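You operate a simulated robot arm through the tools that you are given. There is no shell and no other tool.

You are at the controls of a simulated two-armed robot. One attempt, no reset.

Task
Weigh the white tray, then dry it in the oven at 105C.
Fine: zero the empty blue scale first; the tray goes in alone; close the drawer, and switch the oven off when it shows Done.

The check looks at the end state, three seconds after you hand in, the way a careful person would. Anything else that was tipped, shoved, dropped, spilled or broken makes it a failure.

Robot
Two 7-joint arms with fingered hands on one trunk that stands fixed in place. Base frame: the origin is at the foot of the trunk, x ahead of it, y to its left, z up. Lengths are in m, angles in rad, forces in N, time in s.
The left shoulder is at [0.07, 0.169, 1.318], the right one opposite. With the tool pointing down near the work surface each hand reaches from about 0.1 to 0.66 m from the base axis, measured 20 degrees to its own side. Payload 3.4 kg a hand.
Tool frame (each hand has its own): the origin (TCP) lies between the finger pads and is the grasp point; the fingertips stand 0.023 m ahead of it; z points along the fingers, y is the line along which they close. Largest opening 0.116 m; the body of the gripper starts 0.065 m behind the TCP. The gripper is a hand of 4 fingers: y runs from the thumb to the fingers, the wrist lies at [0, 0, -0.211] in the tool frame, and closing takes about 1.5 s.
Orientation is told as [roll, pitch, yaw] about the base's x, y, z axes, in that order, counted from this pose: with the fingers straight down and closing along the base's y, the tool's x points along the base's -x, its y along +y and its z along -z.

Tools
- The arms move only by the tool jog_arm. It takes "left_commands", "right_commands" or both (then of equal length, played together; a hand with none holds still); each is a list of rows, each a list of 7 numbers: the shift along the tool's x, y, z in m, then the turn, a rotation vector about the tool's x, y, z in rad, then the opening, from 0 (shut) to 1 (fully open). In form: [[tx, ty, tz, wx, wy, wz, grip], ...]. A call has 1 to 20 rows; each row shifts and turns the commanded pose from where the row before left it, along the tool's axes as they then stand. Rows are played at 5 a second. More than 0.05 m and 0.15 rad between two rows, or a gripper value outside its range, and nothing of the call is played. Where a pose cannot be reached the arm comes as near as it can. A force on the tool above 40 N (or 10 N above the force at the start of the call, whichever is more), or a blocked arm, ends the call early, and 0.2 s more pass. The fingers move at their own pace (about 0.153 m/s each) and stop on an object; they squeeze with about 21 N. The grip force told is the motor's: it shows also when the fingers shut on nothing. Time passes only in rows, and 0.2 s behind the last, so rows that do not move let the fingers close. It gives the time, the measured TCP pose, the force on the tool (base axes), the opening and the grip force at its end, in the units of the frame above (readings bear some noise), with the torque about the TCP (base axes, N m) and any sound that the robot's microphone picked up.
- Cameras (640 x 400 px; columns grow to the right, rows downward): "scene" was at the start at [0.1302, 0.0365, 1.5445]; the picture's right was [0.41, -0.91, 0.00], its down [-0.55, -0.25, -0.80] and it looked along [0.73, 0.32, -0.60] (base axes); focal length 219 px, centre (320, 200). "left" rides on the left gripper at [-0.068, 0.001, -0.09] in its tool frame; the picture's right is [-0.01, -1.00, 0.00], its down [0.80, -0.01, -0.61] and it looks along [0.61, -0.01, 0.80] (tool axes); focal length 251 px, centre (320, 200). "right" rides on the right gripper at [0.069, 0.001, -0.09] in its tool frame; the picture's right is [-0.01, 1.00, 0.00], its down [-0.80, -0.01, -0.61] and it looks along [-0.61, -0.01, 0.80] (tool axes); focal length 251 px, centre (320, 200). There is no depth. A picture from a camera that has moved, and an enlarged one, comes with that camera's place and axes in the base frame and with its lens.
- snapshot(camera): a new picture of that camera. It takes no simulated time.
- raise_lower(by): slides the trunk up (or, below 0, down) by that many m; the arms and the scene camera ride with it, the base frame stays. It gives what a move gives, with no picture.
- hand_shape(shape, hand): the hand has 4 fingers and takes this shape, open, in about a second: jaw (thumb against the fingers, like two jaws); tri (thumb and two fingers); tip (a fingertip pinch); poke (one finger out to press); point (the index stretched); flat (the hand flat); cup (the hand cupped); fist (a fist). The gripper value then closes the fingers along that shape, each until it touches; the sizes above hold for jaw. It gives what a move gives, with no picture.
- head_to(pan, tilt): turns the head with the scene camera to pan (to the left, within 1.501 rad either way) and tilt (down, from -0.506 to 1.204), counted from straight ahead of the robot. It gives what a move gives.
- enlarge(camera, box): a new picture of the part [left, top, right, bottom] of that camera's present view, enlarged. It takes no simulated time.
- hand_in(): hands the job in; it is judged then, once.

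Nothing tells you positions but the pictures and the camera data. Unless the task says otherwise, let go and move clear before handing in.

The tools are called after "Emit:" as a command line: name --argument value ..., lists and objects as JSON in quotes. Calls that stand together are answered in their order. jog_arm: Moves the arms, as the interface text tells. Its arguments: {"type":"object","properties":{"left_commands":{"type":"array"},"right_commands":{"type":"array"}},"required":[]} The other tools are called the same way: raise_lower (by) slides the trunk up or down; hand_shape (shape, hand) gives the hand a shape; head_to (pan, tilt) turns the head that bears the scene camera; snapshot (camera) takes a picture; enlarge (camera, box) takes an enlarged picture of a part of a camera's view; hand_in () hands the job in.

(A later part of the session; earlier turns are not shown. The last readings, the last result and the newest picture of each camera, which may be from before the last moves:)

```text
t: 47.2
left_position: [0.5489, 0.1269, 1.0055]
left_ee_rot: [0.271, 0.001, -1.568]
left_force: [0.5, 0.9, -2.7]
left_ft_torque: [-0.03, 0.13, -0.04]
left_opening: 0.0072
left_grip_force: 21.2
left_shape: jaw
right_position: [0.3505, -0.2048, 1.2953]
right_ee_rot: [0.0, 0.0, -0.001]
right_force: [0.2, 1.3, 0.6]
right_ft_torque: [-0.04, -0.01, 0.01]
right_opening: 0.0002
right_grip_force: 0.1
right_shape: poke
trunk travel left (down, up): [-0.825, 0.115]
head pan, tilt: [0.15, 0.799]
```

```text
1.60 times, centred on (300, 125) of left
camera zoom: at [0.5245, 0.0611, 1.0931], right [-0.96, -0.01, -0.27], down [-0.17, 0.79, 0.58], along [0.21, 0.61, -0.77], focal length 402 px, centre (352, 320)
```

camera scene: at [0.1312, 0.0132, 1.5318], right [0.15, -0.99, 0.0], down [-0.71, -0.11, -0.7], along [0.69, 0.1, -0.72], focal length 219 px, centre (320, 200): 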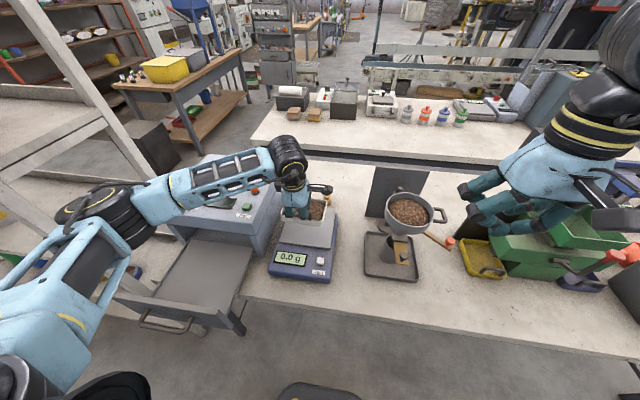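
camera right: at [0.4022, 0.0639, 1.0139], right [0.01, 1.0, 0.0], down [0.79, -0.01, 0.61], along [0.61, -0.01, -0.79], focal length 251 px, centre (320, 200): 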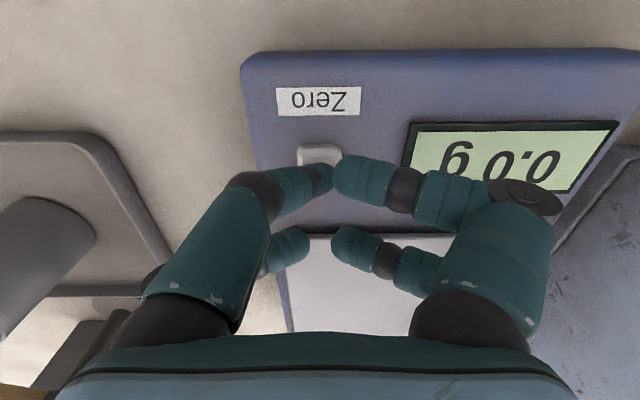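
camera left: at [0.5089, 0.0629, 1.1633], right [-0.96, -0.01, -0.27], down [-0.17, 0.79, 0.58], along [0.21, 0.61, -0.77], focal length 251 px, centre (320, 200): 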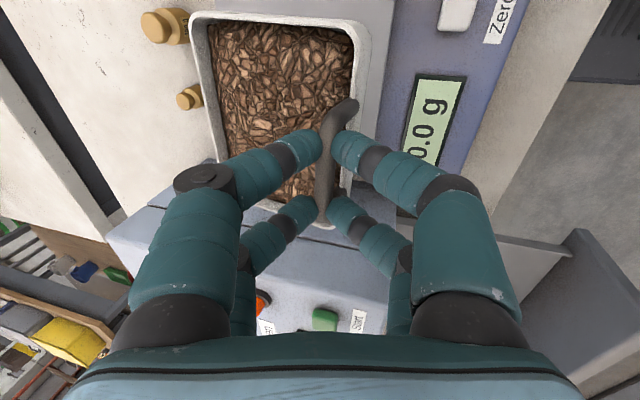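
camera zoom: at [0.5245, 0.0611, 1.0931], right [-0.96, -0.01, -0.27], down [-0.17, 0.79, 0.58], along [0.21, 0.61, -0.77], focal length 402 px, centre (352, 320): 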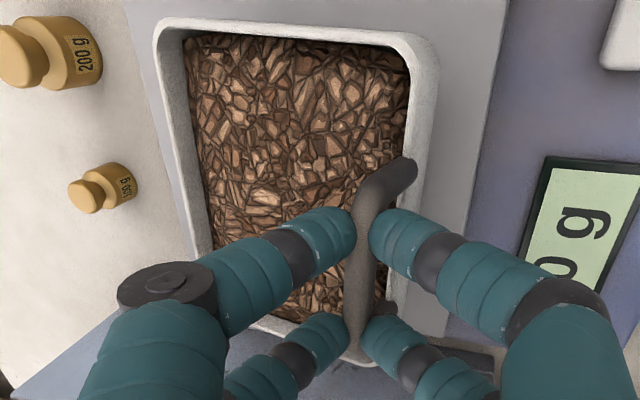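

Emit:
jog_arm --left_commands '[[0, -0.0008, 0.0029, 0, 0, 0, 0], [0, -0.0008, 0.0029, 0, 0, 0, 0], [0, 0, 0, 0, 0, 0, 0], [0, 0, 0, 0, 0, 0, 0]]'

Emit:
enlarge --camera "scene" --box '[255, 160, 355, 290]'

```text
t: 48.2
left_position: [0.548, 0.1278, 1.001]
left_ee_rot: [0.272, 0.0, -1.571]
left_force: [-0.2, -0.2, -3.2]
left_ft_torque: [-0.01, 0.11, -0.01]
left_opening: 0.0072
left_grip_force: 20.6
left_shape: jaw
right_position: [0.3524, -0.2064, 1.2947]
right_ee_rot: [-0.001, -0.001, 0.001]
right_force: [0.0, -0.6, -1.0]
right_ft_torque: [0.02, -0.01, -0.01]
right_opening: 0.0
right_grip_force: 0.0
right_shape: poke
trunk travel left (down, up): [-0.825, 0.115]
head pan, tilt: [0.15, 0.799]
```

```text
3.08 times, centred on (305, 225) of scene
camera zoom: at [0.1312, 0.0131, 1.5318], right [0.15, -0.99, 0.0], down [-0.71, -0.11, -0.7], along [0.69, 0.1, -0.72], focal length 675 px, centre (366, 123)
```

zoom: 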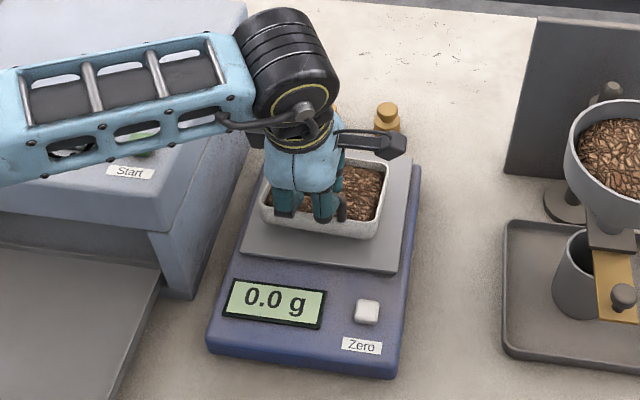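

Emit:
jog_arm --left_commands '[[0, -0.0008, 0.0029, 0, 0, 0, 0], [0, -0.0008, 0.0029, 0, 0, 0, 0], [0, 0, 0, 0, 0, 0, 0], [0, 0, 0, 0, 0, 0, 0]]'

Emit:
enlarge --camera "scene" --box '[255, 160, 355, 290]'

```text
t: 49.2
left_position: [0.5491, 0.1274, 0.9936]
left_ee_rot: [0.272, 0.0, -1.572]
left_force: [0.1, 0.1, -1.8]
left_ft_torque: [-0.02, 0.06, 0.03]
left_opening: 0.0069
left_grip_force: 21.2
left_shape: jaw
right_position: [0.3519, -0.206, 1.2953]
right_ee_rot: [0.001, -0.002, 0.0]
right_force: [-0.2, -0.3, -0.1]
right_ft_torque: [0.02, -0.01, 0.05]
right_opening: 0.0
right_grip_force: 0.0
right_shape: poke
trunk travel left (down, up): [-0.825, 0.115]
head pan, tilt: [0.15, 0.799]
```

```text
3.08 times, centred on (305, 225) of scene
camera zoom: at [0.1311, 0.0131, 1.5318], right [0.15, -0.99, 0.0], down [-0.71, -0.11, -0.7], along [0.69, 0.1, -0.72], focal length 675 px, centre (366, 123)
```

zoom: 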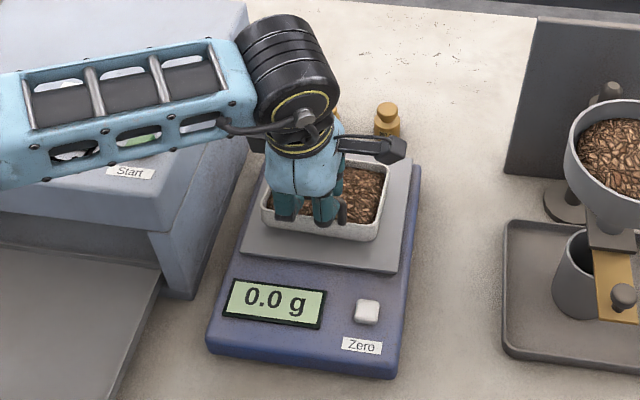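

Emit:
jog_arm --left_commands '[[0, -0.0013, 0.0028, 0, 0, 0, 0], [0, -0.0013, 0.0028, 0, 0, 0, 0], [0, 0, 0, 0, 0, 0, 0], [0, 0, 0, 0, 0, 0, 0]]'

Emit:
enlarge --camera "scene" --box '[255, 160, 355, 290]'

Emit:
enlarge --camera "left" --box '[120, 0, 480, 250]'

```text
t: 50.2
left_position: [0.5483, 0.1283, 0.9891]
left_ee_rot: [0.27, 0.001, -1.57]
left_force: [-0.5, -0.1, -0.9]
left_ft_torque: [-0.07, 0.01, 0.0]
left_opening: 0.0071
left_grip_force: 21.0
left_shape: jaw
right_position: [0.3517, -0.2052, 1.2949]
right_ee_rot: [0.001, -0.001, -0.001]
right_force: [-0.5, 0.2, -1.1]
right_ft_torque: [-0.01, -0.03, 0.01]
right_opening: 0.0
right_grip_force: 0.2
right_shape: poke
trunk travel left (down, up): [-0.825, 0.115]
head pan, tilt: [0.15, 0.799]
```

```text
3.08 times, centred on (305, 225) of scene
camera zoom: at [0.1308, 0.0131, 1.5318], right [0.15, -0.99, 0.0], down [-0.71, -0.11, -0.7], along [0.69, 0.1, -0.72], focal length 675 px, centre (366, 123)
```

zoom: 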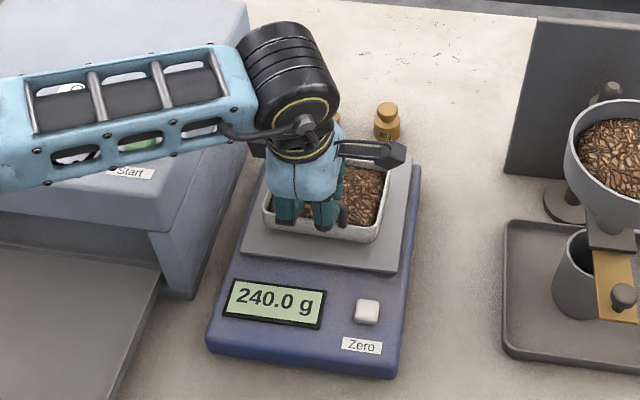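

```text
1.60 times, centred on (300, 125) of left
camera zoom: at [0.5237, 0.0612, 1.0752], right [-0.96, -0.01, -0.27], down [-0.17, 0.79, 0.58], along [0.21, 0.61, -0.77], focal length 402 px, centre (352, 320)
```

zoom: 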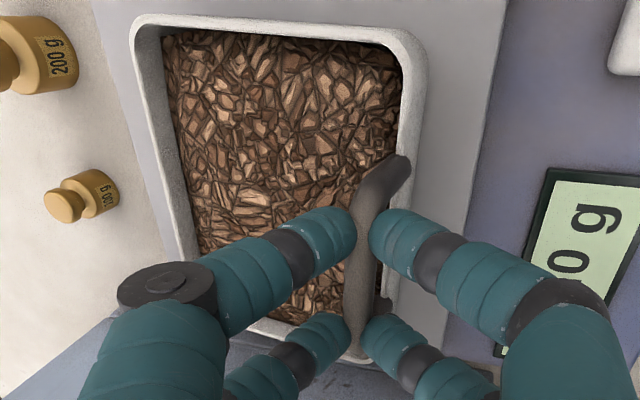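

The far edge has touched down and the scale reads 240.0 g. I'll lower the near side the remaining several millimetres.

Emit:
jog_arm --left_commands '[[0, -0.003, 0.0022, 0, 0, 0, 0], [0, -0.003, 0.0022, 0, 0, 0, 0], [0, 0, 0, 0, 0, 0, 0], [0, 0, 0, 0, 0, 0, 0]]'

Emit:
enlarge --camera "left" --box '[120, 0, 480, 250]'

Emit:
enlarge --camera "scene" --box '[275, 190, 335, 260]'

```text
t: 51.2
left_position: [0.5426, 0.1263, 0.9823]
left_ee_rot: [0.271, 0.001, -1.571]
left_force: [0.6, -1.0, -1.8]
left_ft_torque: [-0.05, -0.01, 0.01]
left_opening: 0.0068
left_grip_force: 21.5
left_shape: jaw
right_position: [0.3509, -0.2048, 1.2949]
right_ee_rot: [-0.001, 0.001, 0.001]
right_force: [0.1, 0.4, 0.7]
right_ft_torque: [0.01, -0.03, -0.01]
right_opening: 0.0
right_grip_force: 0.1
right_shape: poke
trunk travel left (down, up): [-0.825, 0.115]
head pan, tilt: [0.15, 0.799]
```

```text
1.60 times, centred on (300, 125) of left
camera zoom: at [0.5192, 0.061, 1.0693], right [-0.96, -0.01, -0.27], down [-0.17, 0.79, 0.58], along [0.21, 0.61, -0.77], focal length 402 px, centre (352, 320)
```

zoom: 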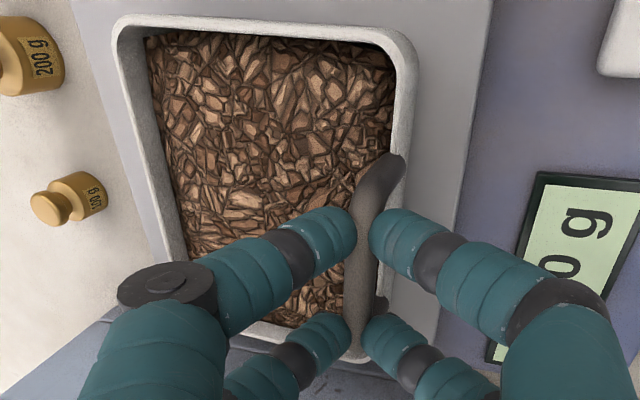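

```text
5.71 times, centred on (305, 225) of scene
camera zoom: at [0.131, 0.013, 1.5318], right [0.15, -0.99, 0.0], down [-0.71, -0.11, -0.7], along [0.69, 0.1, -0.72], focal length 1254 px, centre (406, 57)
```

zoom: 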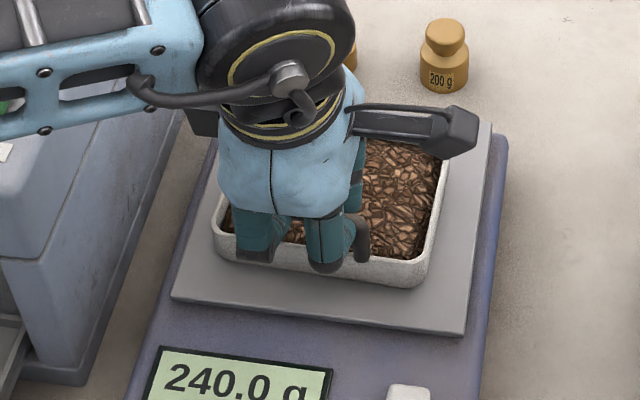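

Emit:
jog_arm --left_commands '[[0, -0.0012, 0.0016, 0, 0, 0, 0], [0, 0, 0, 0, 0, 0, 0], [0, 0, 0, 0, 0, 0, 0.15], [0, 0, 0, 0, 0, 0, 0.3], [0, 0, 0, 0, 0, 0, 0.4], [0, 0, 0, 0, 0, 0, 0.45], [0, 0, 0, 0, 0, 0, 0.45], [0, 0, 0, 0, 0, 0, 0.45]]'

Emit:
snapshot --camera "left"

Emit:
enlarge --camera "scene" --box '[255, 160, 355, 290]'

```text
t: 53.0
left_position: [0.5431, 0.1277, 0.9811]
left_ee_rot: [0.271, 0.002, -1.57]
left_force: [0.1, -0.3, 0.1]
left_ft_torque: [0.0, 0.02, -0.01]
left_opening: 0.0518
left_grip_force: 0.0
left_shape: jaw
right_position: [0.3506, -0.205, 1.296]
right_ee_rot: [0.001, 0.0, 0.0]
right_force: [0.5, 0.5, -0.7]
right_ft_torque: [-0.01, 0.04, -0.01]
right_opening: 0.0
right_grip_force: 0.1
right_shape: poke
trunk travel left (down, up): [-0.825, 0.115]
head pan, tilt: [0.15, 0.799]
```

```text
taken
camera left: at [0.5183, 0.0611, 1.0674], right [-0.96, -0.01, -0.27], down [-0.17, 0.79, 0.58], along [0.21, 0.61, -0.77], focal length 251 px, centre (320, 200)
```

left: 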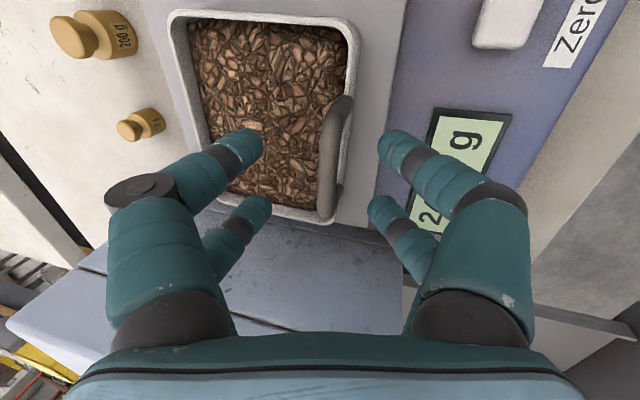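

```text
3.08 times, centred on (305, 225) of scene
camera zoom: at [0.1307, 0.013, 1.5319], right [0.15, -0.99, 0.0], down [-0.71, -0.11, -0.7], along [0.69, 0.1, -0.72], focal length 675 px, centre (366, 123)
```

zoom: 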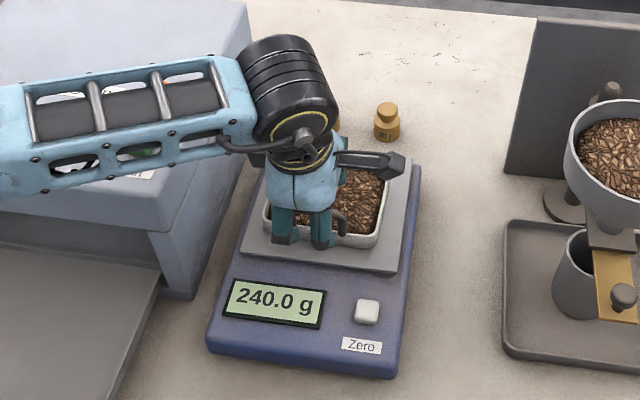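

The scale shows a steady 240.0 g with the hand fully released, so the tray is weighed. I'll wait a moment, re-centre on the bar, then grip it again.

Emit:
jog_arm --left_commands '[[0, 0, 0, 0, 0, 0, 0.45], [0, 0, 0, 0, 0, 0, 0.45], [0, 0, 0, 0, 0, 0, 0.45], [0, 0, 0, 0, 0, 0, 0.45], [0, 0, 0, 0, 0, 0, 0.45], [0, 0, 0, 0, 0, 0, 0.45], [0, -0.003, 0, 0, 0, 0.035, 0.45], [0, -0.003, 0, 0, 0, 0.035, 0.45], [0, 0, 0, 0, 0, 0, 0.45]]'

Emit:
snapshot --camera "left"

Emit:
enlarge --camera "scene" --box '[255, 160, 355, 290]'

```text
t: 55.0
left_position: [0.5362, 0.1287, 0.9782]
left_ee_rot: [0.27, 0.02, -1.639]
left_force: [0.3, 0.0, -0.4]
left_ft_torque: [0.03, 0.03, -0.01]
left_opening: 0.0516
left_grip_force: 0.0
left_shape: jaw
right_position: [0.3515, -0.2057, 1.2952]
right_ee_rot: [0.0, 0.001, -0.001]
right_force: [0.1, -0.1, -0.2]
right_ft_torque: [-0.03, 0.0, -0.04]
right_opening: 0.0001
right_grip_force: 0.0
right_shape: poke
trunk travel left (down, up): [-0.825, 0.115]
head pan, tilt: [0.15, 0.799]
```

```text
taken
camera left: at [0.5079, 0.0615, 1.0645], right [-0.96, 0.06, -0.27], down [-0.12, 0.79, 0.6], along [0.25, 0.61, -0.76], focal length 251 px, centre (320, 200)
```

left: 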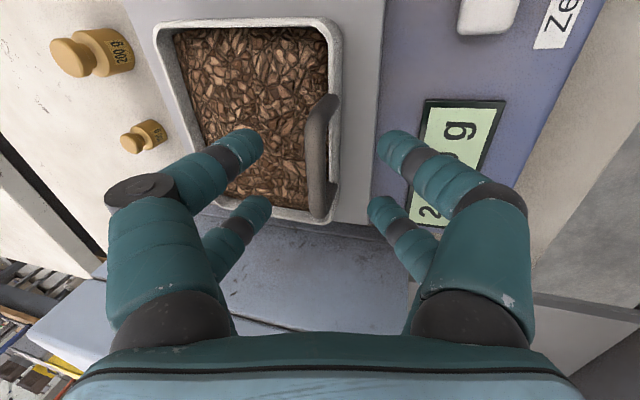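

```text
3.08 times, centred on (305, 225) of scene
camera zoom: at [0.1308, 0.0129, 1.5318], right [0.15, -0.99, 0.0], down [-0.71, -0.11, -0.7], along [0.69, 0.1, -0.72], focal length 675 px, centre (366, 123)
```

zoom: 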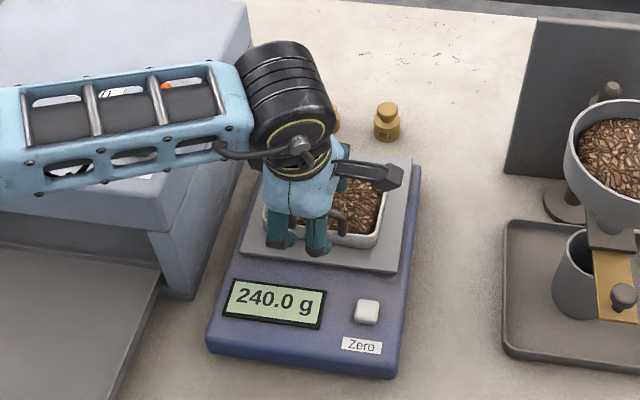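

Emit:
jog_arm --left_commands '[[0, 0.001, -0.003, 0, 0, 0, 0.45], [0, 0, 0, 0, 0, 0, 0.2], [0, 0, 0, 0, 0, 0, 0.05], [0, 0, 0, 0, 0, 0, 0], [0, 0, 0, 0, 0, 0, 0], [0, 0, 0, 0, 0, 0, 0], [0, 0, 0, 0, 0, 0, 0]]'

Emit:
snapshot --camera "left"

Emit:
enlarge --camera "scene" --box '[255, 160, 355, 290]'

```text
t: 56.6
left_position: [0.5354, 0.1277, 0.985]
left_ee_rot: [0.276, 0.019, -1.638]
left_force: [2.0, 1.8, 20.7]
left_ft_torque: [-0.19, -0.24, 0.11]
left_opening: 0.0
left_grip_force: 21.3
left_shape: jaw
right_position: [0.3468, -0.2057, 1.2945]
right_ee_rot: [0.0, -0.002, 0.002]
right_force: [0.6, -0.3, 0.2]
right_ft_torque: [0.01, 0.0, 0.03]
right_opening: 0.0001
right_grip_force: 0.1
right_shape: poke
trunk travel left (down, up): [-0.825, 0.115]
head pan, tilt: [0.15, 0.799]
```

```text
taken
camera left: at [0.5065, 0.0608, 1.07], right [-0.96, 0.06, -0.27], down [-0.12, 0.79, 0.6], along [0.25, 0.61, -0.76], focal length 251 px, centre (320, 200)
```

left: 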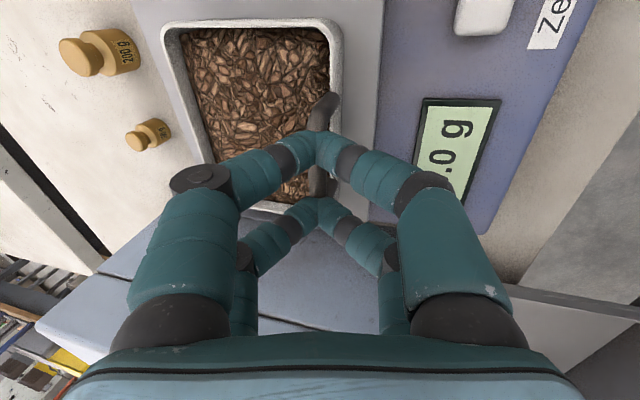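

```text
3.08 times, centred on (305, 225) of scene
camera zoom: at [0.1273, 0.0125, 1.5324], right [0.15, -0.99, 0.0], down [-0.71, -0.11, -0.7], along [0.69, 0.1, -0.72], focal length 675 px, centre (366, 123)
```

zoom: 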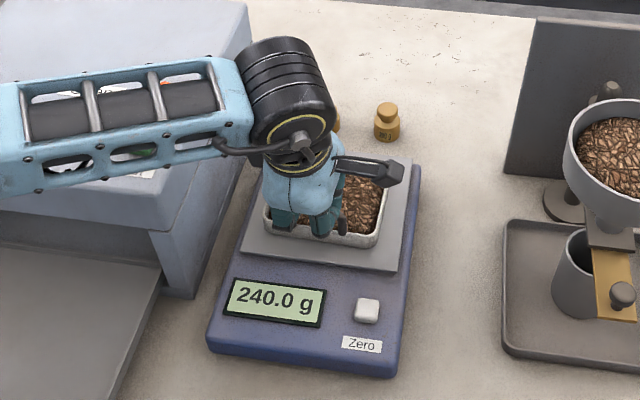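

The fingers closed over the top of the bar because it settled lower. I'll open, go down 7 mm along the fingers and close again.

Emit:
jog_arm --left_commands '[[0, 0, 0, 0, 0, 0, 0.45], [0, 0, 0, 0, 0, 0, 0.45], [0, 0, 0, 0, 0, 0, 0.45], [0, 0, 0.003, 0, 0, 0, 0.45], [0, 0, 0.003, 0, 0, 0, 0.45], [0, 0, 0, 0, 0, 0, 0.45], [0, 0, 0, 0, 0, 0, 0.45]]'

Emit:
snapshot --camera "left"

Emit:
enlarge --camera "scene" --box '[255, 160, 355, 290]'

```text
t: 58.2
left_position: [0.5387, 0.1273, 0.9765]
left_ee_rot: [0.27, 0.018, -1.64]
left_force: [0.0, 0.1, -0.6]
left_ft_torque: [0.04, -0.02, 0.0]
left_opening: 0.0516
left_grip_force: 0.1
left_shape: jaw
right_position: [0.352, -0.2053, 1.295]
right_ee_rot: [0.001, -0.001, 0.0]
right_force: [-0.6, 0.3, 0.4]
right_ft_torque: [-0.02, -0.02, -0.03]
right_opening: 0.0
right_grip_force: 0.0
right_shape: poke
trunk travel left (down, up): [-0.825, 0.115]
head pan, tilt: [0.15, 0.799]
```

```text
taken
camera left: at [0.5095, 0.0612, 1.0617], right [-0.96, 0.06, -0.27], down [-0.12, 0.79, 0.6], along [0.25, 0.61, -0.76], focal length 251 px, centre (320, 200)
```

left: 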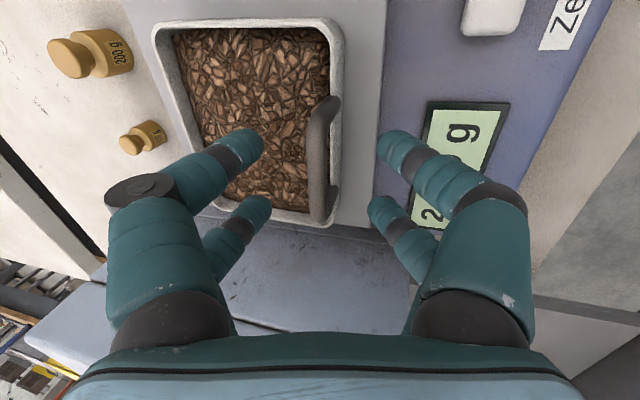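

```text
3.08 times, centred on (305, 225) of scene
camera zoom: at [0.1309, 0.013, 1.5318], right [0.15, -0.99, 0.0], down [-0.71, -0.11, -0.7], along [0.69, 0.1, -0.72], focal length 675 px, centre (366, 123)
```

zoom: 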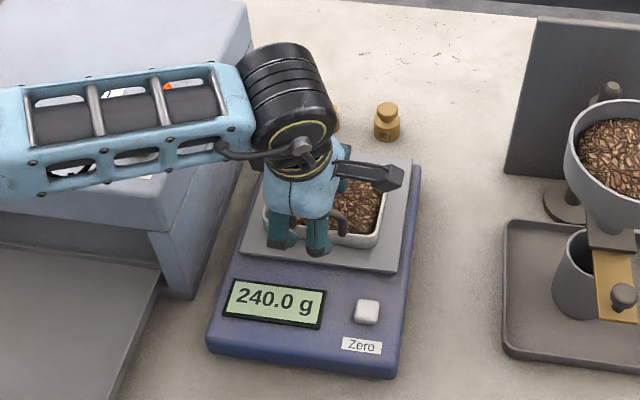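

Emit:
jog_arm --left_commands '[[0, 0, 0, 0, 0, 0, 0.2], [0, 0, 0, 0, 0, 0, 0.05], [0, 0, 0, 0, 0, 0, 0], [0, 0, 0, 0, 0, 0, 0], [0, 0, 0, 0, 0, 0, 0], [0, 0, 0, 0, 0, 0, 0]]'

Emit:
snapshot --camera "left"

Emit:
enlarge --camera "scene" --box '[255, 160, 355, 290]'

```text
t: 59.6
left_position: [0.5393, 0.1275, 0.9766]
left_ee_rot: [0.271, 0.019, -1.638]
left_force: [1.1, 0.7, 4.8]
left_ft_torque: [0.02, -0.06, 0.04]
left_opening: 0.0034
left_grip_force: 21.4
left_shape: jaw
right_position: [0.3511, -0.2056, 1.2947]
right_ee_rot: [0.0, 0.0, 0.0]
right_force: [0.1, -0.3, -0.6]
right_ft_torque: [0.01, 0.0, 0.02]
right_opening: 0.0
right_grip_force: 0.1
right_shape: poke
trunk travel left (down, up): [-0.825, 0.115]
head pan, tilt: [0.15, 0.799]
```

```text
taken
camera left: at [0.5093, 0.0613, 1.0621], right [-0.96, 0.06, -0.27], down [-0.12, 0.79, 0.6], along [0.25, 0.61, -0.76], focal length 251 px, centre (320, 200)
```

left: 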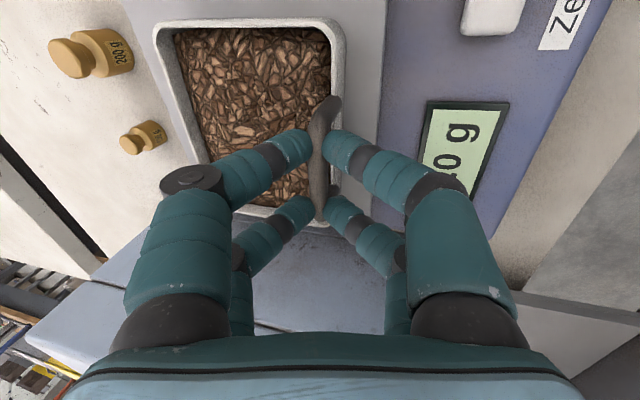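

```text
3.08 times, centred on (305, 225) of scene
camera zoom: at [0.1304, 0.0129, 1.5319], right [0.15, -0.99, 0.0], down [-0.71, -0.11, -0.7], along [0.69, 0.1, -0.72], focal length 675 px, centre (366, 123)
```

zoom: 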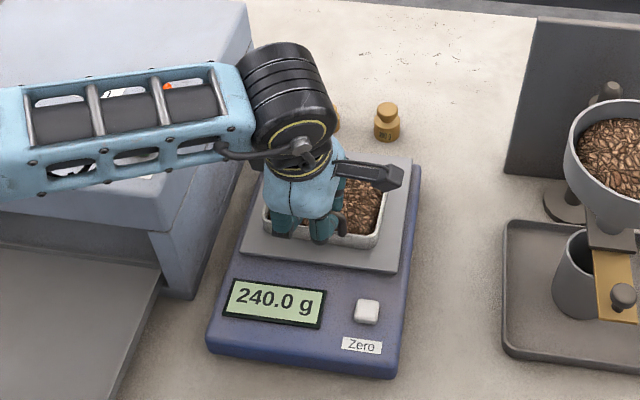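

It's close, but the bar still sits low in the tips (opening 3.4 mm and some upward force). One more adjustment: open, go down 3.5 mm and close.

Emit:
jog_arm --left_commands '[[0, 0, 0, 0, 0, 0, 0.3], [0, 0, 0, 0, 0, 0, 0.45], [0, 0, 0, 0, 0, 0, 0.45], [0, 0, 0.0035, 0, 0, 0, 0.45], [0, 0, 0, 0, 0, 0, 0.45], [0, 0, 0, 0, 0, 0, 0.2], [0, 0, 0, 0, 0, 0, 0.05], [0, 0, 0, 0, 0, 0, 0], [0, 0, 0, 0, 0, 0, 0], [0, 0, 0, 0, 0, 0, 0], [0, 0, 0, 0, 0, 0, 0]]'

Emit:
snapshot --camera "left"

Emit:
enlarge --camera "scene" --box '[255, 160, 355, 290]'

```text
t: 62.0
left_position: [0.5386, 0.1287, 0.9736]
left_ee_rot: [0.272, 0.021, -1.639]
left_force: [-0.1, 0.0, 0.2]
left_ft_torque: [0.04, 0.02, 0.02]
left_opening: 0.0036
left_grip_force: 21.4
left_shape: jaw
right_position: [0.3516, -0.2057, 1.2935]
right_ee_rot: [0.0, 0.0, 0.001]
right_force: [-1.0, 0.5, -0.1]
right_ft_torque: [-0.01, -0.01, 0.01]
right_opening: 0.0
right_grip_force: 0.0
right_shape: poke
trunk travel left (down, up): [-0.825, 0.115]
head pan, tilt: [0.15, 0.799]
```

```text
taken
camera left: at [0.5105, 0.0615, 1.0582], right [-0.96, 0.06, -0.27], down [-0.12, 0.79, 0.6], along [0.25, 0.61, -0.76], focal length 251 px, centre (320, 200)
```

left: 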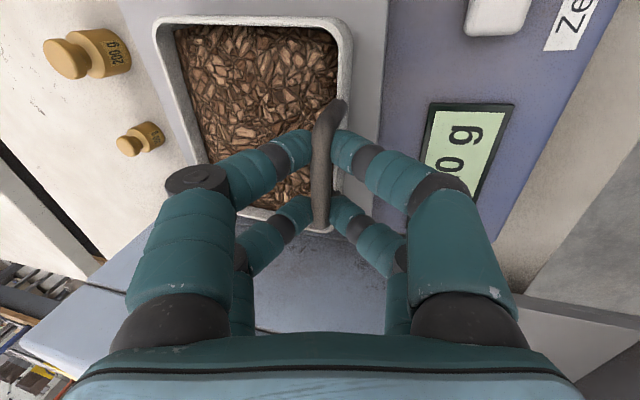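

```text
3.08 times, centred on (305, 225) of scene
camera zoom: at [0.131, 0.0131, 1.5318], right [0.15, -0.99, 0.0], down [-0.71, -0.11, -0.7], along [0.69, 0.1, -0.72], focal length 675 px, centre (366, 123)
```

zoom: 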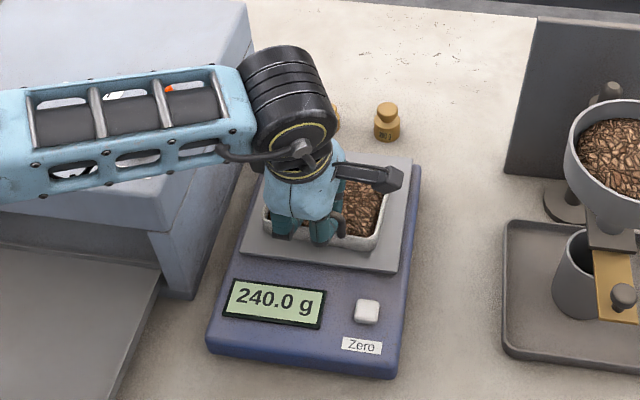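

Emit:
jog_arm --left_commands '[[0, 0, 0, 0, 0, 0, 0.2], [0, 0, 0, 0, 0, 0, 0.3], [0, 0, -0.0016, 0, 0, 0, 0.3], [0, 0, 0, 0, 0, 0, 0.3], [0, 0, 0, 0, 0, 0, 0.1], [0, 0, 0, 0, 0, 0, 0], [0, 0, 0, 0, 0, 0, 0], [0, 0, 0, 0, 0, 0, 0], [0, 0, 0, 0, 0, 0, 0]]'

Emit:
snapshot --camera "left"

```text
t: 64.0
left_position: [0.5393, 0.1276, 0.9741]
left_ee_rot: [0.27, 0.018, -1.64]
left_force: [0.5, 0.1, 0.3]
left_ft_torque: [-0.01, 0.01, 0.03]
left_opening: 0.0049
left_grip_force: 20.8
left_shape: jaw
right_position: [0.3509, -0.2052, 1.2947]
right_ee_rot: [0.0, 0.0, 0.001]
right_force: [0.1, -0.3, 1.4]
right_ft_torque: [-0.01, 0.01, -0.02]
right_opening: 0.0
right_grip_force: 0.0
right_shape: poke
trunk travel left (down, up): [-0.825, 0.115]
head pan, tilt: [0.15, 0.799]
```

```text
taken
camera left: at [0.5101, 0.0615, 1.0597], right [-0.96, 0.06, -0.27], down [-0.12, 0.79, 0.6], along [0.25, 0.61, -0.76], focal length 251 px, centre (320, 200)
```

left: 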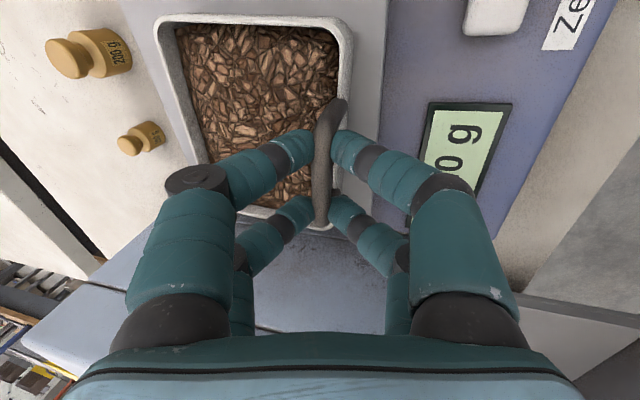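

Emit:
jog_arm --left_commands '[[0, 0.0008, -0.0029, 0, 0, 0, 0], [0, 0.0008, -0.0029, 0, 0, 0, 0], [0, 0.0008, -0.0029, 0, 0, 0, 0], [0, 0.0008, -0.0029, 0, 0, 0, 0], [0, 0.0008, -0.0029, 0, 0, 0, 0], [0, 0.0008, -0.0029, 0, 0, 0, 0], [0, 0, 0, 0, 0, 0, 0], [0, 0, 0, 0, 0, 0, 0]]'

Emit:
snapshot --camera "left"

Emit:
enlarge --camera "scene" --box '[255, 160, 355, 290]'

```text
t: 65.8
left_position: [0.5388, 0.1276, 0.9933]
left_ee_rot: [0.269, 0.018, -1.639]
left_force: [0.3, 0.1, -2.8]
left_ft_torque: [0.02, 0.07, -0.01]
left_opening: 0.0053
left_grip_force: 21.6
left_shape: jaw
right_position: [0.3525, -0.2051, 1.2935]
right_ee_rot: [0.0, 0.0, -0.001]
right_force: [0.1, 0.4, -0.3]
right_ft_torque: [-0.01, -0.01, 0.0]
right_opening: 0.0003
right_grip_force: 0.0
right_shape: poke
trunk travel left (down, up): [-0.825, 0.115]
head pan, tilt: [0.15, 0.799]
```

```text
taken
camera left: at [0.5103, 0.0611, 1.078], right [-0.96, 0.06, -0.27], down [-0.12, 0.79, 0.6], along [0.25, 0.61, -0.76], focal length 251 px, centre (320, 200)
```

left: 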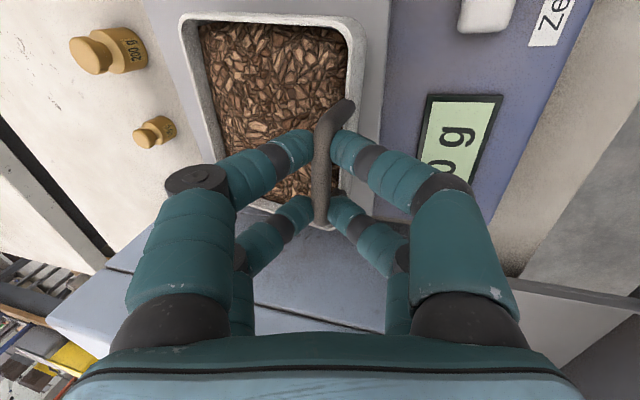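

```text
3.08 times, centred on (305, 225) of scene
camera zoom: at [0.1312, 0.0131, 1.5318], right [0.15, -0.99, 0.0], down [-0.71, -0.11, -0.7], along [0.69, 0.1, -0.72], focal length 675 px, centre (366, 123)
```

zoom: 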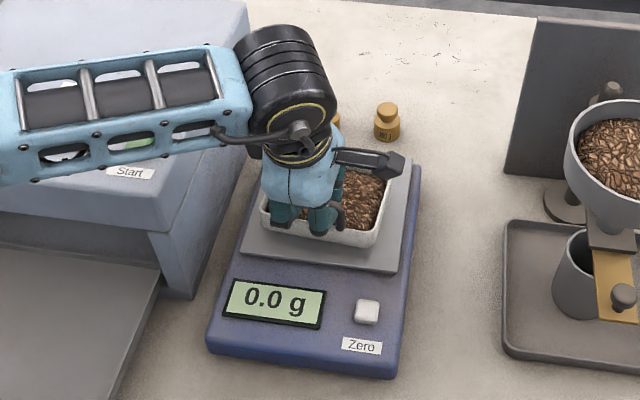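

The tray is off the pan again, steady, and the scale is back to 0.0 g. I'll raise it, bring it back toward me and then over to the drawer.

Emit:
jog_arm --left_commands '[[0.0001, 0.0016, -0.0058, 0, 0, 0, 0], [0.0002, 0.0032, -0.0116, 0, 0, 0, 0], [0.0002, 0.0032, -0.0116, -0.01, 0, 0, 0], [0.0002, 0.0032, -0.0116, -0.01, 0, 0, 0], [0.0002, 0.0032, -0.0116, -0.01, 0, 0, 0], [0.0002, 0.0032, -0.0116, -0.01, 0, 0, 0], [0.0002, 0.0032, -0.0116, 0, 0, 0, 0], [0.0002, 0.0032, -0.0116, 0, 0, 0, 0], [0.0002, 0.0032, -0.0116, 0, 0, 0, 0], [0.0001, 0.0016, -0.0058, 0, 0, 0, 0], [0, 0, 0, 0, 0, 0, 0]]'

Emit:
snapshot --camera "left"

```text
t: 68.2
left_position: [0.5356, 0.1276, 1.1019]
left_ee_rot: [0.309, 0.019, -1.638]
left_force: [0.2, -0.3, -2.7]
left_ft_torque: [0.0, 0.1, 0.0]
left_opening: 0.0052
left_grip_force: 21.3
left_shape: jaw
right_position: [0.3509, -0.2048, 1.2944]
right_ee_rot: [0.0, 0.0, 0.001]
right_force: [-0.3, 0.2, 0.1]
right_ft_torque: [0.0, 0.0, 0.04]
right_opening: 0.0002
right_grip_force: 0.0
right_shape: poke
trunk travel left (down, up): [-0.825, 0.115]
head pan, tilt: [0.15, 0.799]
```

```text
taken
camera left: at [0.5047, 0.0614, 1.1857], right [-0.95, 0.06, -0.3], down [-0.14, 0.8, 0.59], along [0.28, 0.6, -0.75], focal length 251 px, centre (320, 200)
```

left: 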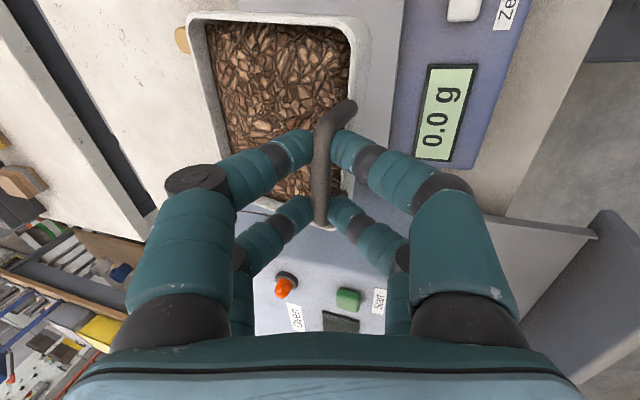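

Emit:
jog_arm --left_commands '[[-0.0003, -0.0039, -0.0012, 0, 0, 0, 0], [-0.0007, -0.0093, -0.003, 0, 0, 0, 0], [-0.001, -0.014, -0.0045, 0, 0, 0, 0], [-0.0011, -0.0155, -0.005, 0, 0, 0, 0], [-0.0011, -0.0155, -0.005, 0, 0, 0, 0], [-0.0011, -0.0155, -0.005, 0, 0, 0, 0], [-0.0011, -0.0155, -0.005, 0, 0, 0, 0], [-0.0011, -0.0155, -0.005, 0, 0, 0, 0], [-0.0011, -0.0155, -0.005, 0, 0, 0, 0], [-0.0011, -0.0155, -0.005, 0, 0, 0, 0], [-0.0011, -0.0155, -0.005, 0, 0, 0, 0], [-0.001, -0.014, -0.0045, 0, 0, 0, 0], [-0.0007, -0.0093, -0.003, 0, 0, 0, 0], [-0.0003, -0.0039, -0.0012, 0, 0, 0, 0], [0, 0, 0, 0, 0, 0, 0]]'

Emit:
head_to --pan 0.5 --tilt 0.85

Emit:
snapshot --camera "left"

Emit:
snapshot --camera "scene"

```text
t: 71.4
left_position: [0.3483, 0.127, 1.1012]
left_ee_rot: [0.31, 0.02, -1.638]
left_force: [-0.1, 0.1, -2.3]
left_ft_torque: [0.01, 0.08, -0.03]
left_opening: 0.0057
left_grip_force: 20.7
left_shape: jaw
right_position: [0.3513, -0.2065, 1.2953]
right_ee_rot: [-0.002, -0.002, -0.001]
right_force: [0.0, 0.0, -0.1]
right_ft_torque: [0.03, 0.0, 0.02]
right_opening: 0.0001
right_grip_force: 0.1
right_shape: poke
trunk travel left (down, up): [-0.825, 0.115]
head pan, tilt: [0.15, 0.799]
```

```text
t: 72.2
left_position: [0.3487, 0.1266, 1.102]
left_ee_rot: [0.311, 0.021, -1.639]
left_force: [-0.3, -0.4, -2.0]
left_ft_torque: [0.01, 0.08, -0.01]
left_opening: 0.0056
left_grip_force: 21.0
left_shape: jaw
right_position: [0.3509, -0.2054, 1.2941]
right_ee_rot: [0.0, 0.002, 0.001]
right_force: [0.4, 0.9, -0.8]
right_ft_torque: [0.01, -0.01, 0.02]
right_opening: 0.0001
right_grip_force: 0.2
right_shape: poke
trunk travel left (down, up): [-0.825, 0.115]
head pan, tilt: [0.499, 0.85]
```

```text
taken
camera left: at [0.3161, 0.0611, 1.1855], right [-0.95, 0.06, -0.3], down [-0.14, 0.8, 0.59], along [0.28, 0.6, -0.75], focal length 251 px, centre (320, 200)
```

left: 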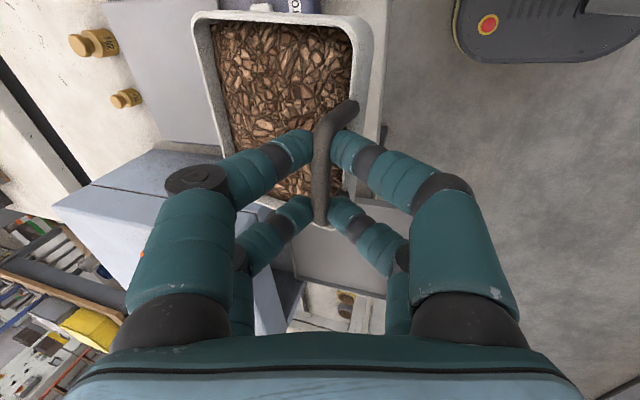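

```text
taken
camera scene: at [0.1199, 0.0384, 1.5278], right [0.48, -0.88, 0.0], down [-0.66, -0.36, -0.66], along [0.58, 0.32, -0.75], focal length 219 px, centre (320, 200)
```

scene: 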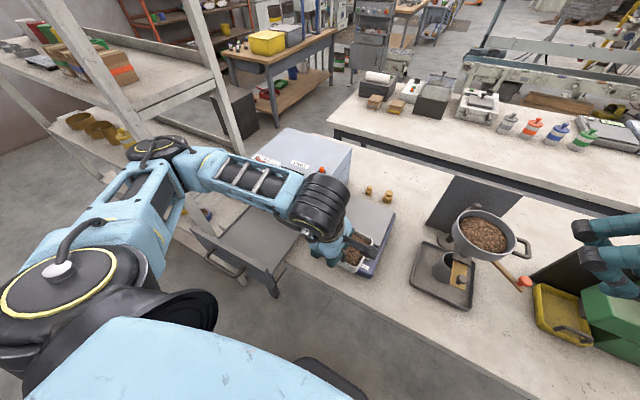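

Emit:
jog_arm --left_commands '[[0.0002, 0.0034, -0.0052, 0, 0, 0, 0], [0.0005, 0.0067, -0.0104, 0, 0, 0, 0], [0.0005, 0.0067, -0.0104, 0, 0, 0, 0], [0.0005, 0.0067, -0.0104, 0, 0, 0, 0], [0.0005, 0.0067, -0.0104, 0, 0, 0, 0], [0.0002, 0.0034, -0.0052, 0, 0, 0, 0], [0, 0, 0, 0, 0, 0, 0]]'

Emit:
jog_arm --left_commands '[[0.004, -0.0003, 0, 0, 0, 0, 0], [0.0097, -0.0007, 0, 0, 0, 0, 0], [0.0145, -0.001, 0, 0, 0, 0, 0], [0.0161, -0.0011, 0, 0, 0, 0, 0], [0.0161, -0.0011, 0, 0, 0, 0, 0], [0.0161, -0.0011, 0, 0, 0, 0, 0], [0.0161, -0.0011, 0, 0, 0, 0, 0], [0.0161, -0.0011, 0, 0, 0, 0, 0], [0.0161, -0.0011, 0, 0, 0, 0, 0], [0.0161, -0.0011, 0, 0, 0, 0, 0], [0.0161, -0.0011, 0, 0, 0, 0, 0], [0.0161, -0.0011, 0, 0, 0, 0, 0], [0.0161, -0.0011, 0, 0, 0, 0, 0], [0.0161, -0.0011, 0, 0, 0, 0, 0], [0.0161, -0.0011, 0, 0, 0, 0, 0], [0.0161, -0.0011, 0, 0, 0, 0, 0], [0.0145, -0.001, 0, 0, 0, 0, 0], [0.0097, -0.0007, 0, 0, 0, 0, 0], [0.004, -0.0003, 0, 0, 0, 0, 0], [0, 0, 0, 0, 0, 0, 0]]'

Emit:
snapshot --camera "left"

Emit:
snapshot --camera "scene"

```text
t: 73.8
left_position: [0.3643, 0.1265, 1.1604]
left_ee_rot: [0.31, 0.019, -1.638]
left_force: [-0.6, -0.2, -1.6]
left_ft_torque: [0.01, 0.1, 0.03]
left_opening: 0.0055
left_grip_force: 20.9
left_shape: jaw
right_position: [0.3517, -0.2058, 1.2931]
right_ee_rot: [0.0, 0.001, 0.0]
right_force: [0.4, 0.4, -0.1]
right_ft_torque: [-0.02, 0.02, -0.01]
right_opening: 0.0
right_grip_force: 0.0
right_shape: poke
trunk travel left (down, up): [-0.825, 0.115]
head pan, tilt: [0.499, 0.85]
```

```text
t: 78.0
left_position: [0.3645, 0.395, 1.1606]
left_ee_rot: [0.31, 0.02, -1.637]
left_force: [-0.5, 0.2, -3.0]
left_ft_torque: [0.01, 0.05, -0.05]
left_opening: 0.0051
left_grip_force: 20.5
left_shape: jaw
right_position: [0.3505, -0.2052, 1.2945]
right_ee_rot: [0.001, 0.001, 0.0]
right_force: [1.5, -0.1, -0.3]
right_ft_torque: [0.01, 0.0, 0.01]
right_opening: 0.0001
right_grip_force: 0.0
right_shape: poke
trunk travel left (down, up): [-0.825, 0.115]
head pan, tilt: [0.499, 0.85]
```

```text
taken
camera left: at [0.3331, 0.3278, 1.2444], right [-0.95, 0.06, -0.31], down [-0.14, 0.8, 0.59], along [0.28, 0.6, -0.75], focal length 251 px, centre (320, 200)
```

left: 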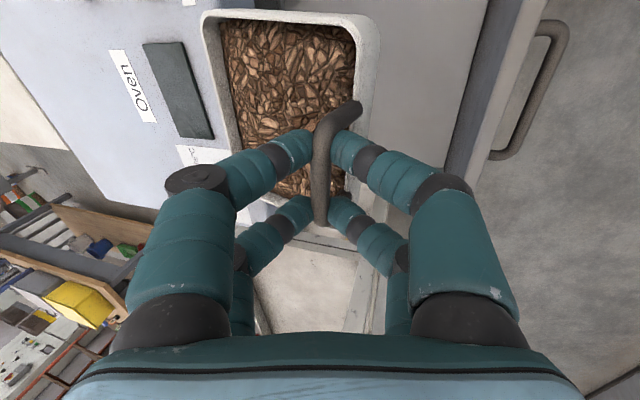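

```text
taken
camera scene: at [0.1198, 0.0387, 1.5278], right [0.48, -0.88, 0.0], down [-0.66, -0.36, -0.66], along [0.58, 0.32, -0.75], focal length 219 px, centre (320, 200)
```

scene: 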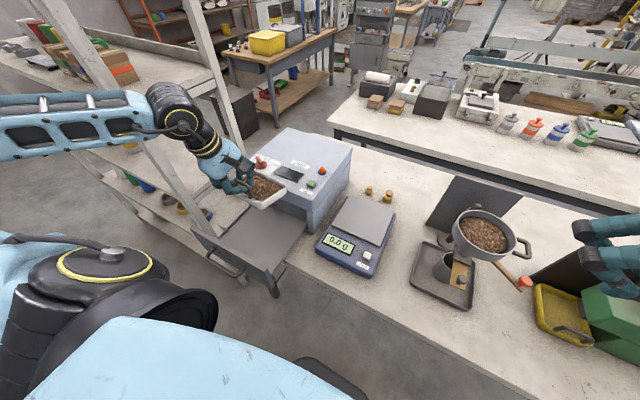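

The tray is back above the open drawer, still nearly level. I'll square it up, level it a bit and lower it to just above the drawer floor.

Emit:
jog_arm --left_commands '[[0.003, -0.0044, -0.0014, -0.01, 0, -0.0175, 0], [0.003, -0.0044, -0.0014, -0.01, 0, -0.0175, 0], [0.003, -0.0044, -0.0014, -0.01, 0, -0.0175, 0], [0.003, -0.0044, -0.0014, -0.01, 0, -0.0175, 0], [0, -0.0021, 0.0056, 0, 0, 0, 0], [0, -0.0043, 0.0117, 0, 0, 0, 0], [0, -0.0043, 0.0117, 0, 0, 0, 0], [0, -0.0043, 0.0117, 0, 0, 0, 0], [0, -0.0043, 0.0117, 0, 0, 0, 0], [0, -0.0043, 0.0117, 0, 0, 0, 0], [0, -0.0043, 0.0117, 0, 0, 0, 0], [0, -0.0043, 0.0117, 0, 0, 0, 0], [0, -0.0043, 0.0117, 0, 0, 0, 0], [0, -0.0021, 0.0056, 0, 0, 0, 0], [0, 0, 0, 0, 0, 0, 0]]'

Emit:
snapshot --camera "left"

Emit:
enlarge --camera "scene" --box '[180, 130, 340, 300]'

```text
t: 81.2
left_position: [0.3476, 0.4055, 1.0481]
left_ee_rot: [0.351, -0.004, -1.572]
left_force: [-0.5, -0.2, -2.9]
left_ft_torque: [0.0, 0.12, 0.0]
left_opening: 0.0051
left_grip_force: 21.1
left_shape: jaw
right_position: [0.3514, -0.2056, 1.2943]
right_ee_rot: [0.001, 0.0, 0.001]
right_force: [0.4, 0.1, 1.2]
right_ft_torque: [0.0, 0.01, -0.01]
right_opening: 0.0
right_grip_force: 0.0
right_shape: poke
trunk travel left (down, up): [-0.825, 0.115]
head pan, tilt: [0.499, 0.85]
```

```text
taken
camera left: at [0.3158, 0.3399, 1.1327], right [-0.94, -0.01, -0.34], down [-0.21, 0.8, 0.56], along [0.27, 0.6, -0.75], focal length 251 px, centre (320, 200)
```

left: 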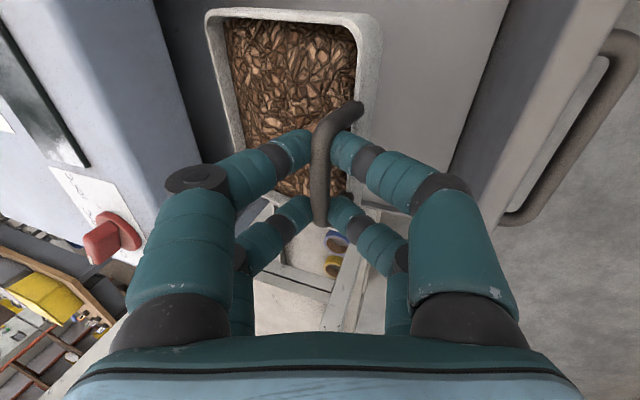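

```text
2.35 times, centred on (260, 215) of scene
camera zoom: at [0.1197, 0.0387, 1.5278], right [0.48, -0.88, 0.0], down [-0.66, -0.36, -0.66], along [0.58, 0.32, -0.75], focal length 516 px, centre (461, 165)
```

zoom: 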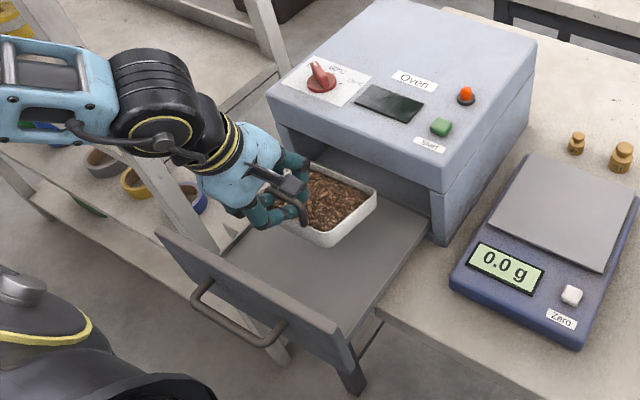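

Emit:
jog_arm --left_commands '[[0, -0.0021, 0.0056, 0, 0, 0, 0], [0, -0.0043, 0.0117, 0, 0, 0, 0], [0, -0.0043, 0.0117, 0, 0, 0, 0], [0, -0.0043, 0.0117, 0, 0, 0, 0], [0, -0.0043, 0.0117, 0, 0, 0, 0], [0, -0.0034, 0.0094, 0, 0, 0, 0], [0, -0.0021, 0.0056, 0, 0, 0, 0], [0, 0, 0, 0, 0, 0, 0]]'

Emit:
snapshot --camera "left"

Emit:
enlarge --camera "scene" --box '[180, 130, 340, 300]'

```text
t: 83.0
left_position: [0.3473, 0.4057, 0.9769]
left_ee_rot: [0.352, -0.004, -1.57]
left_force: [-0.5, 0.5, -1.2]
left_ft_torque: [0.03, 0.04, -0.01]
left_opening: 0.0049
left_grip_force: 21.1
left_shape: jaw
right_position: [0.3507, -0.2056, 1.2942]
right_ee_rot: [0.002, 0.0, -0.001]
right_force: [-0.5, -0.4, 0.5]
right_ft_torque: [0.01, -0.01, 0.0]
right_opening: 0.0001
right_grip_force: 0.1
right_shape: poke
trunk travel left (down, up): [-0.825, 0.115]
head pan, tilt: [0.499, 0.85]
```

```text
taken
camera left: at [0.3159, 0.3394, 1.0612], right [-0.94, -0.01, -0.34], down [-0.21, 0.8, 0.56], along [0.27, 0.6, -0.75], focal length 251 px, centre (320, 200)
```

left: 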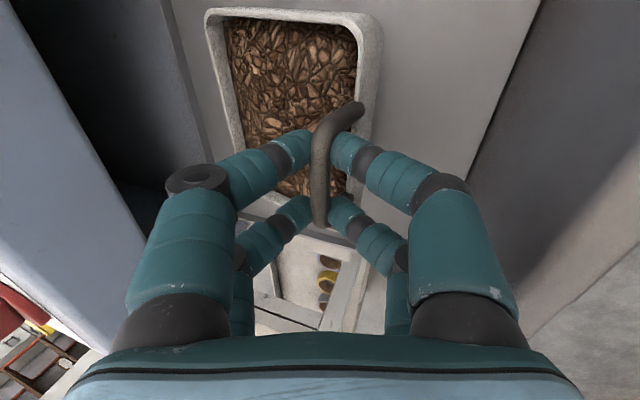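

```text
2.35 times, centred on (260, 215) of scene
camera zoom: at [0.1198, 0.0387, 1.5278], right [0.48, -0.88, 0.0], down [-0.66, -0.36, -0.66], along [0.58, 0.32, -0.75], focal length 516 px, centre (461, 165)
```

zoom: 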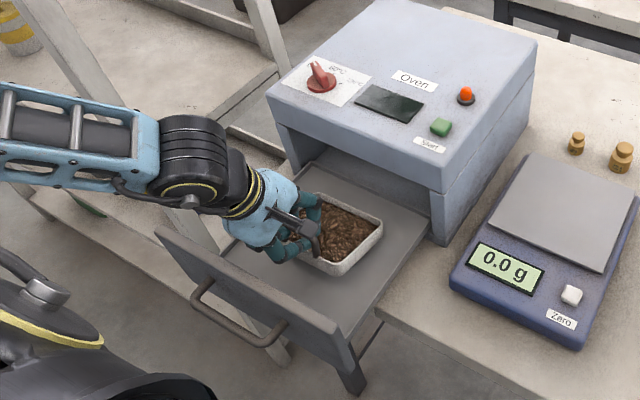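

Emit:
jog_arm --left_commands '[[0, -0.001, 0.0028, 0, 0, 0, 0], [0, -0.001, 0.0028, 0, 0, 0, 0], [0, 0, 0, 0, 0, 0, 0], [0, 0, 0, 0, 0, 0, 0]]'

Emit:
enlarge --camera "left" --box '[120, 0, 480, 250]'

Emit:
enlarge --camera "scene" --box '[230, 190, 290, 260]'

```text
t: 84.0
left_position: [0.3465, 0.4066, 0.9709]
left_ee_rot: [0.352, -0.002, -1.573]
left_force: [0.3, -0.5, -0.7]
left_ft_torque: [0.11, 0.0, 0.02]
left_opening: 0.0052
left_grip_force: 21.2
left_shape: jaw
right_position: [0.3503, -0.2061, 1.2948]
right_ee_rot: [0.0, 0.0, 0.0]
right_force: [-0.6, -0.6, 0.2]
right_ft_torque: [0.01, 0.0, 0.02]
right_opening: 0.0002
right_grip_force: 0.1
right_shape: poke
trunk travel left (down, up): [-0.825, 0.115]
head pan, tilt: [0.499, 0.85]
```

```text
1.60 times, centred on (300, 125) of left
camera zoom: at [0.3158, 0.3397, 1.0553], right [-0.94, -0.01, -0.34], down [-0.21, 0.8, 0.56], along [0.27, 0.6, -0.75], focal length 402 px, centre (352, 320)
```

zoom: 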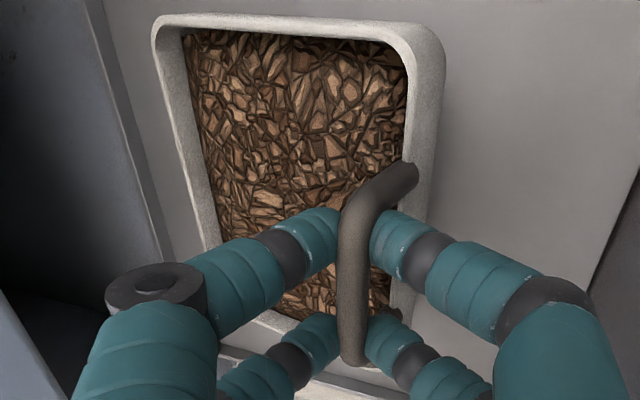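

```text
5.71 times, centred on (260, 225) of scene
camera zoom: at [0.1195, 0.0385, 1.5278], right [0.48, -0.88, 0.0], down [-0.66, -0.36, -0.66], along [0.58, 0.32, -0.75], focal length 1254 px, centre (663, 57)
```

zoom: 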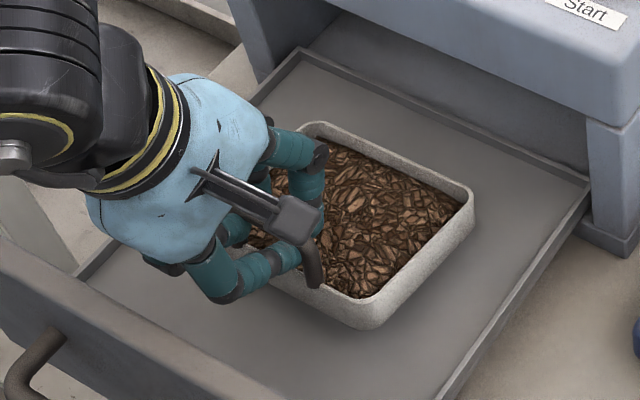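

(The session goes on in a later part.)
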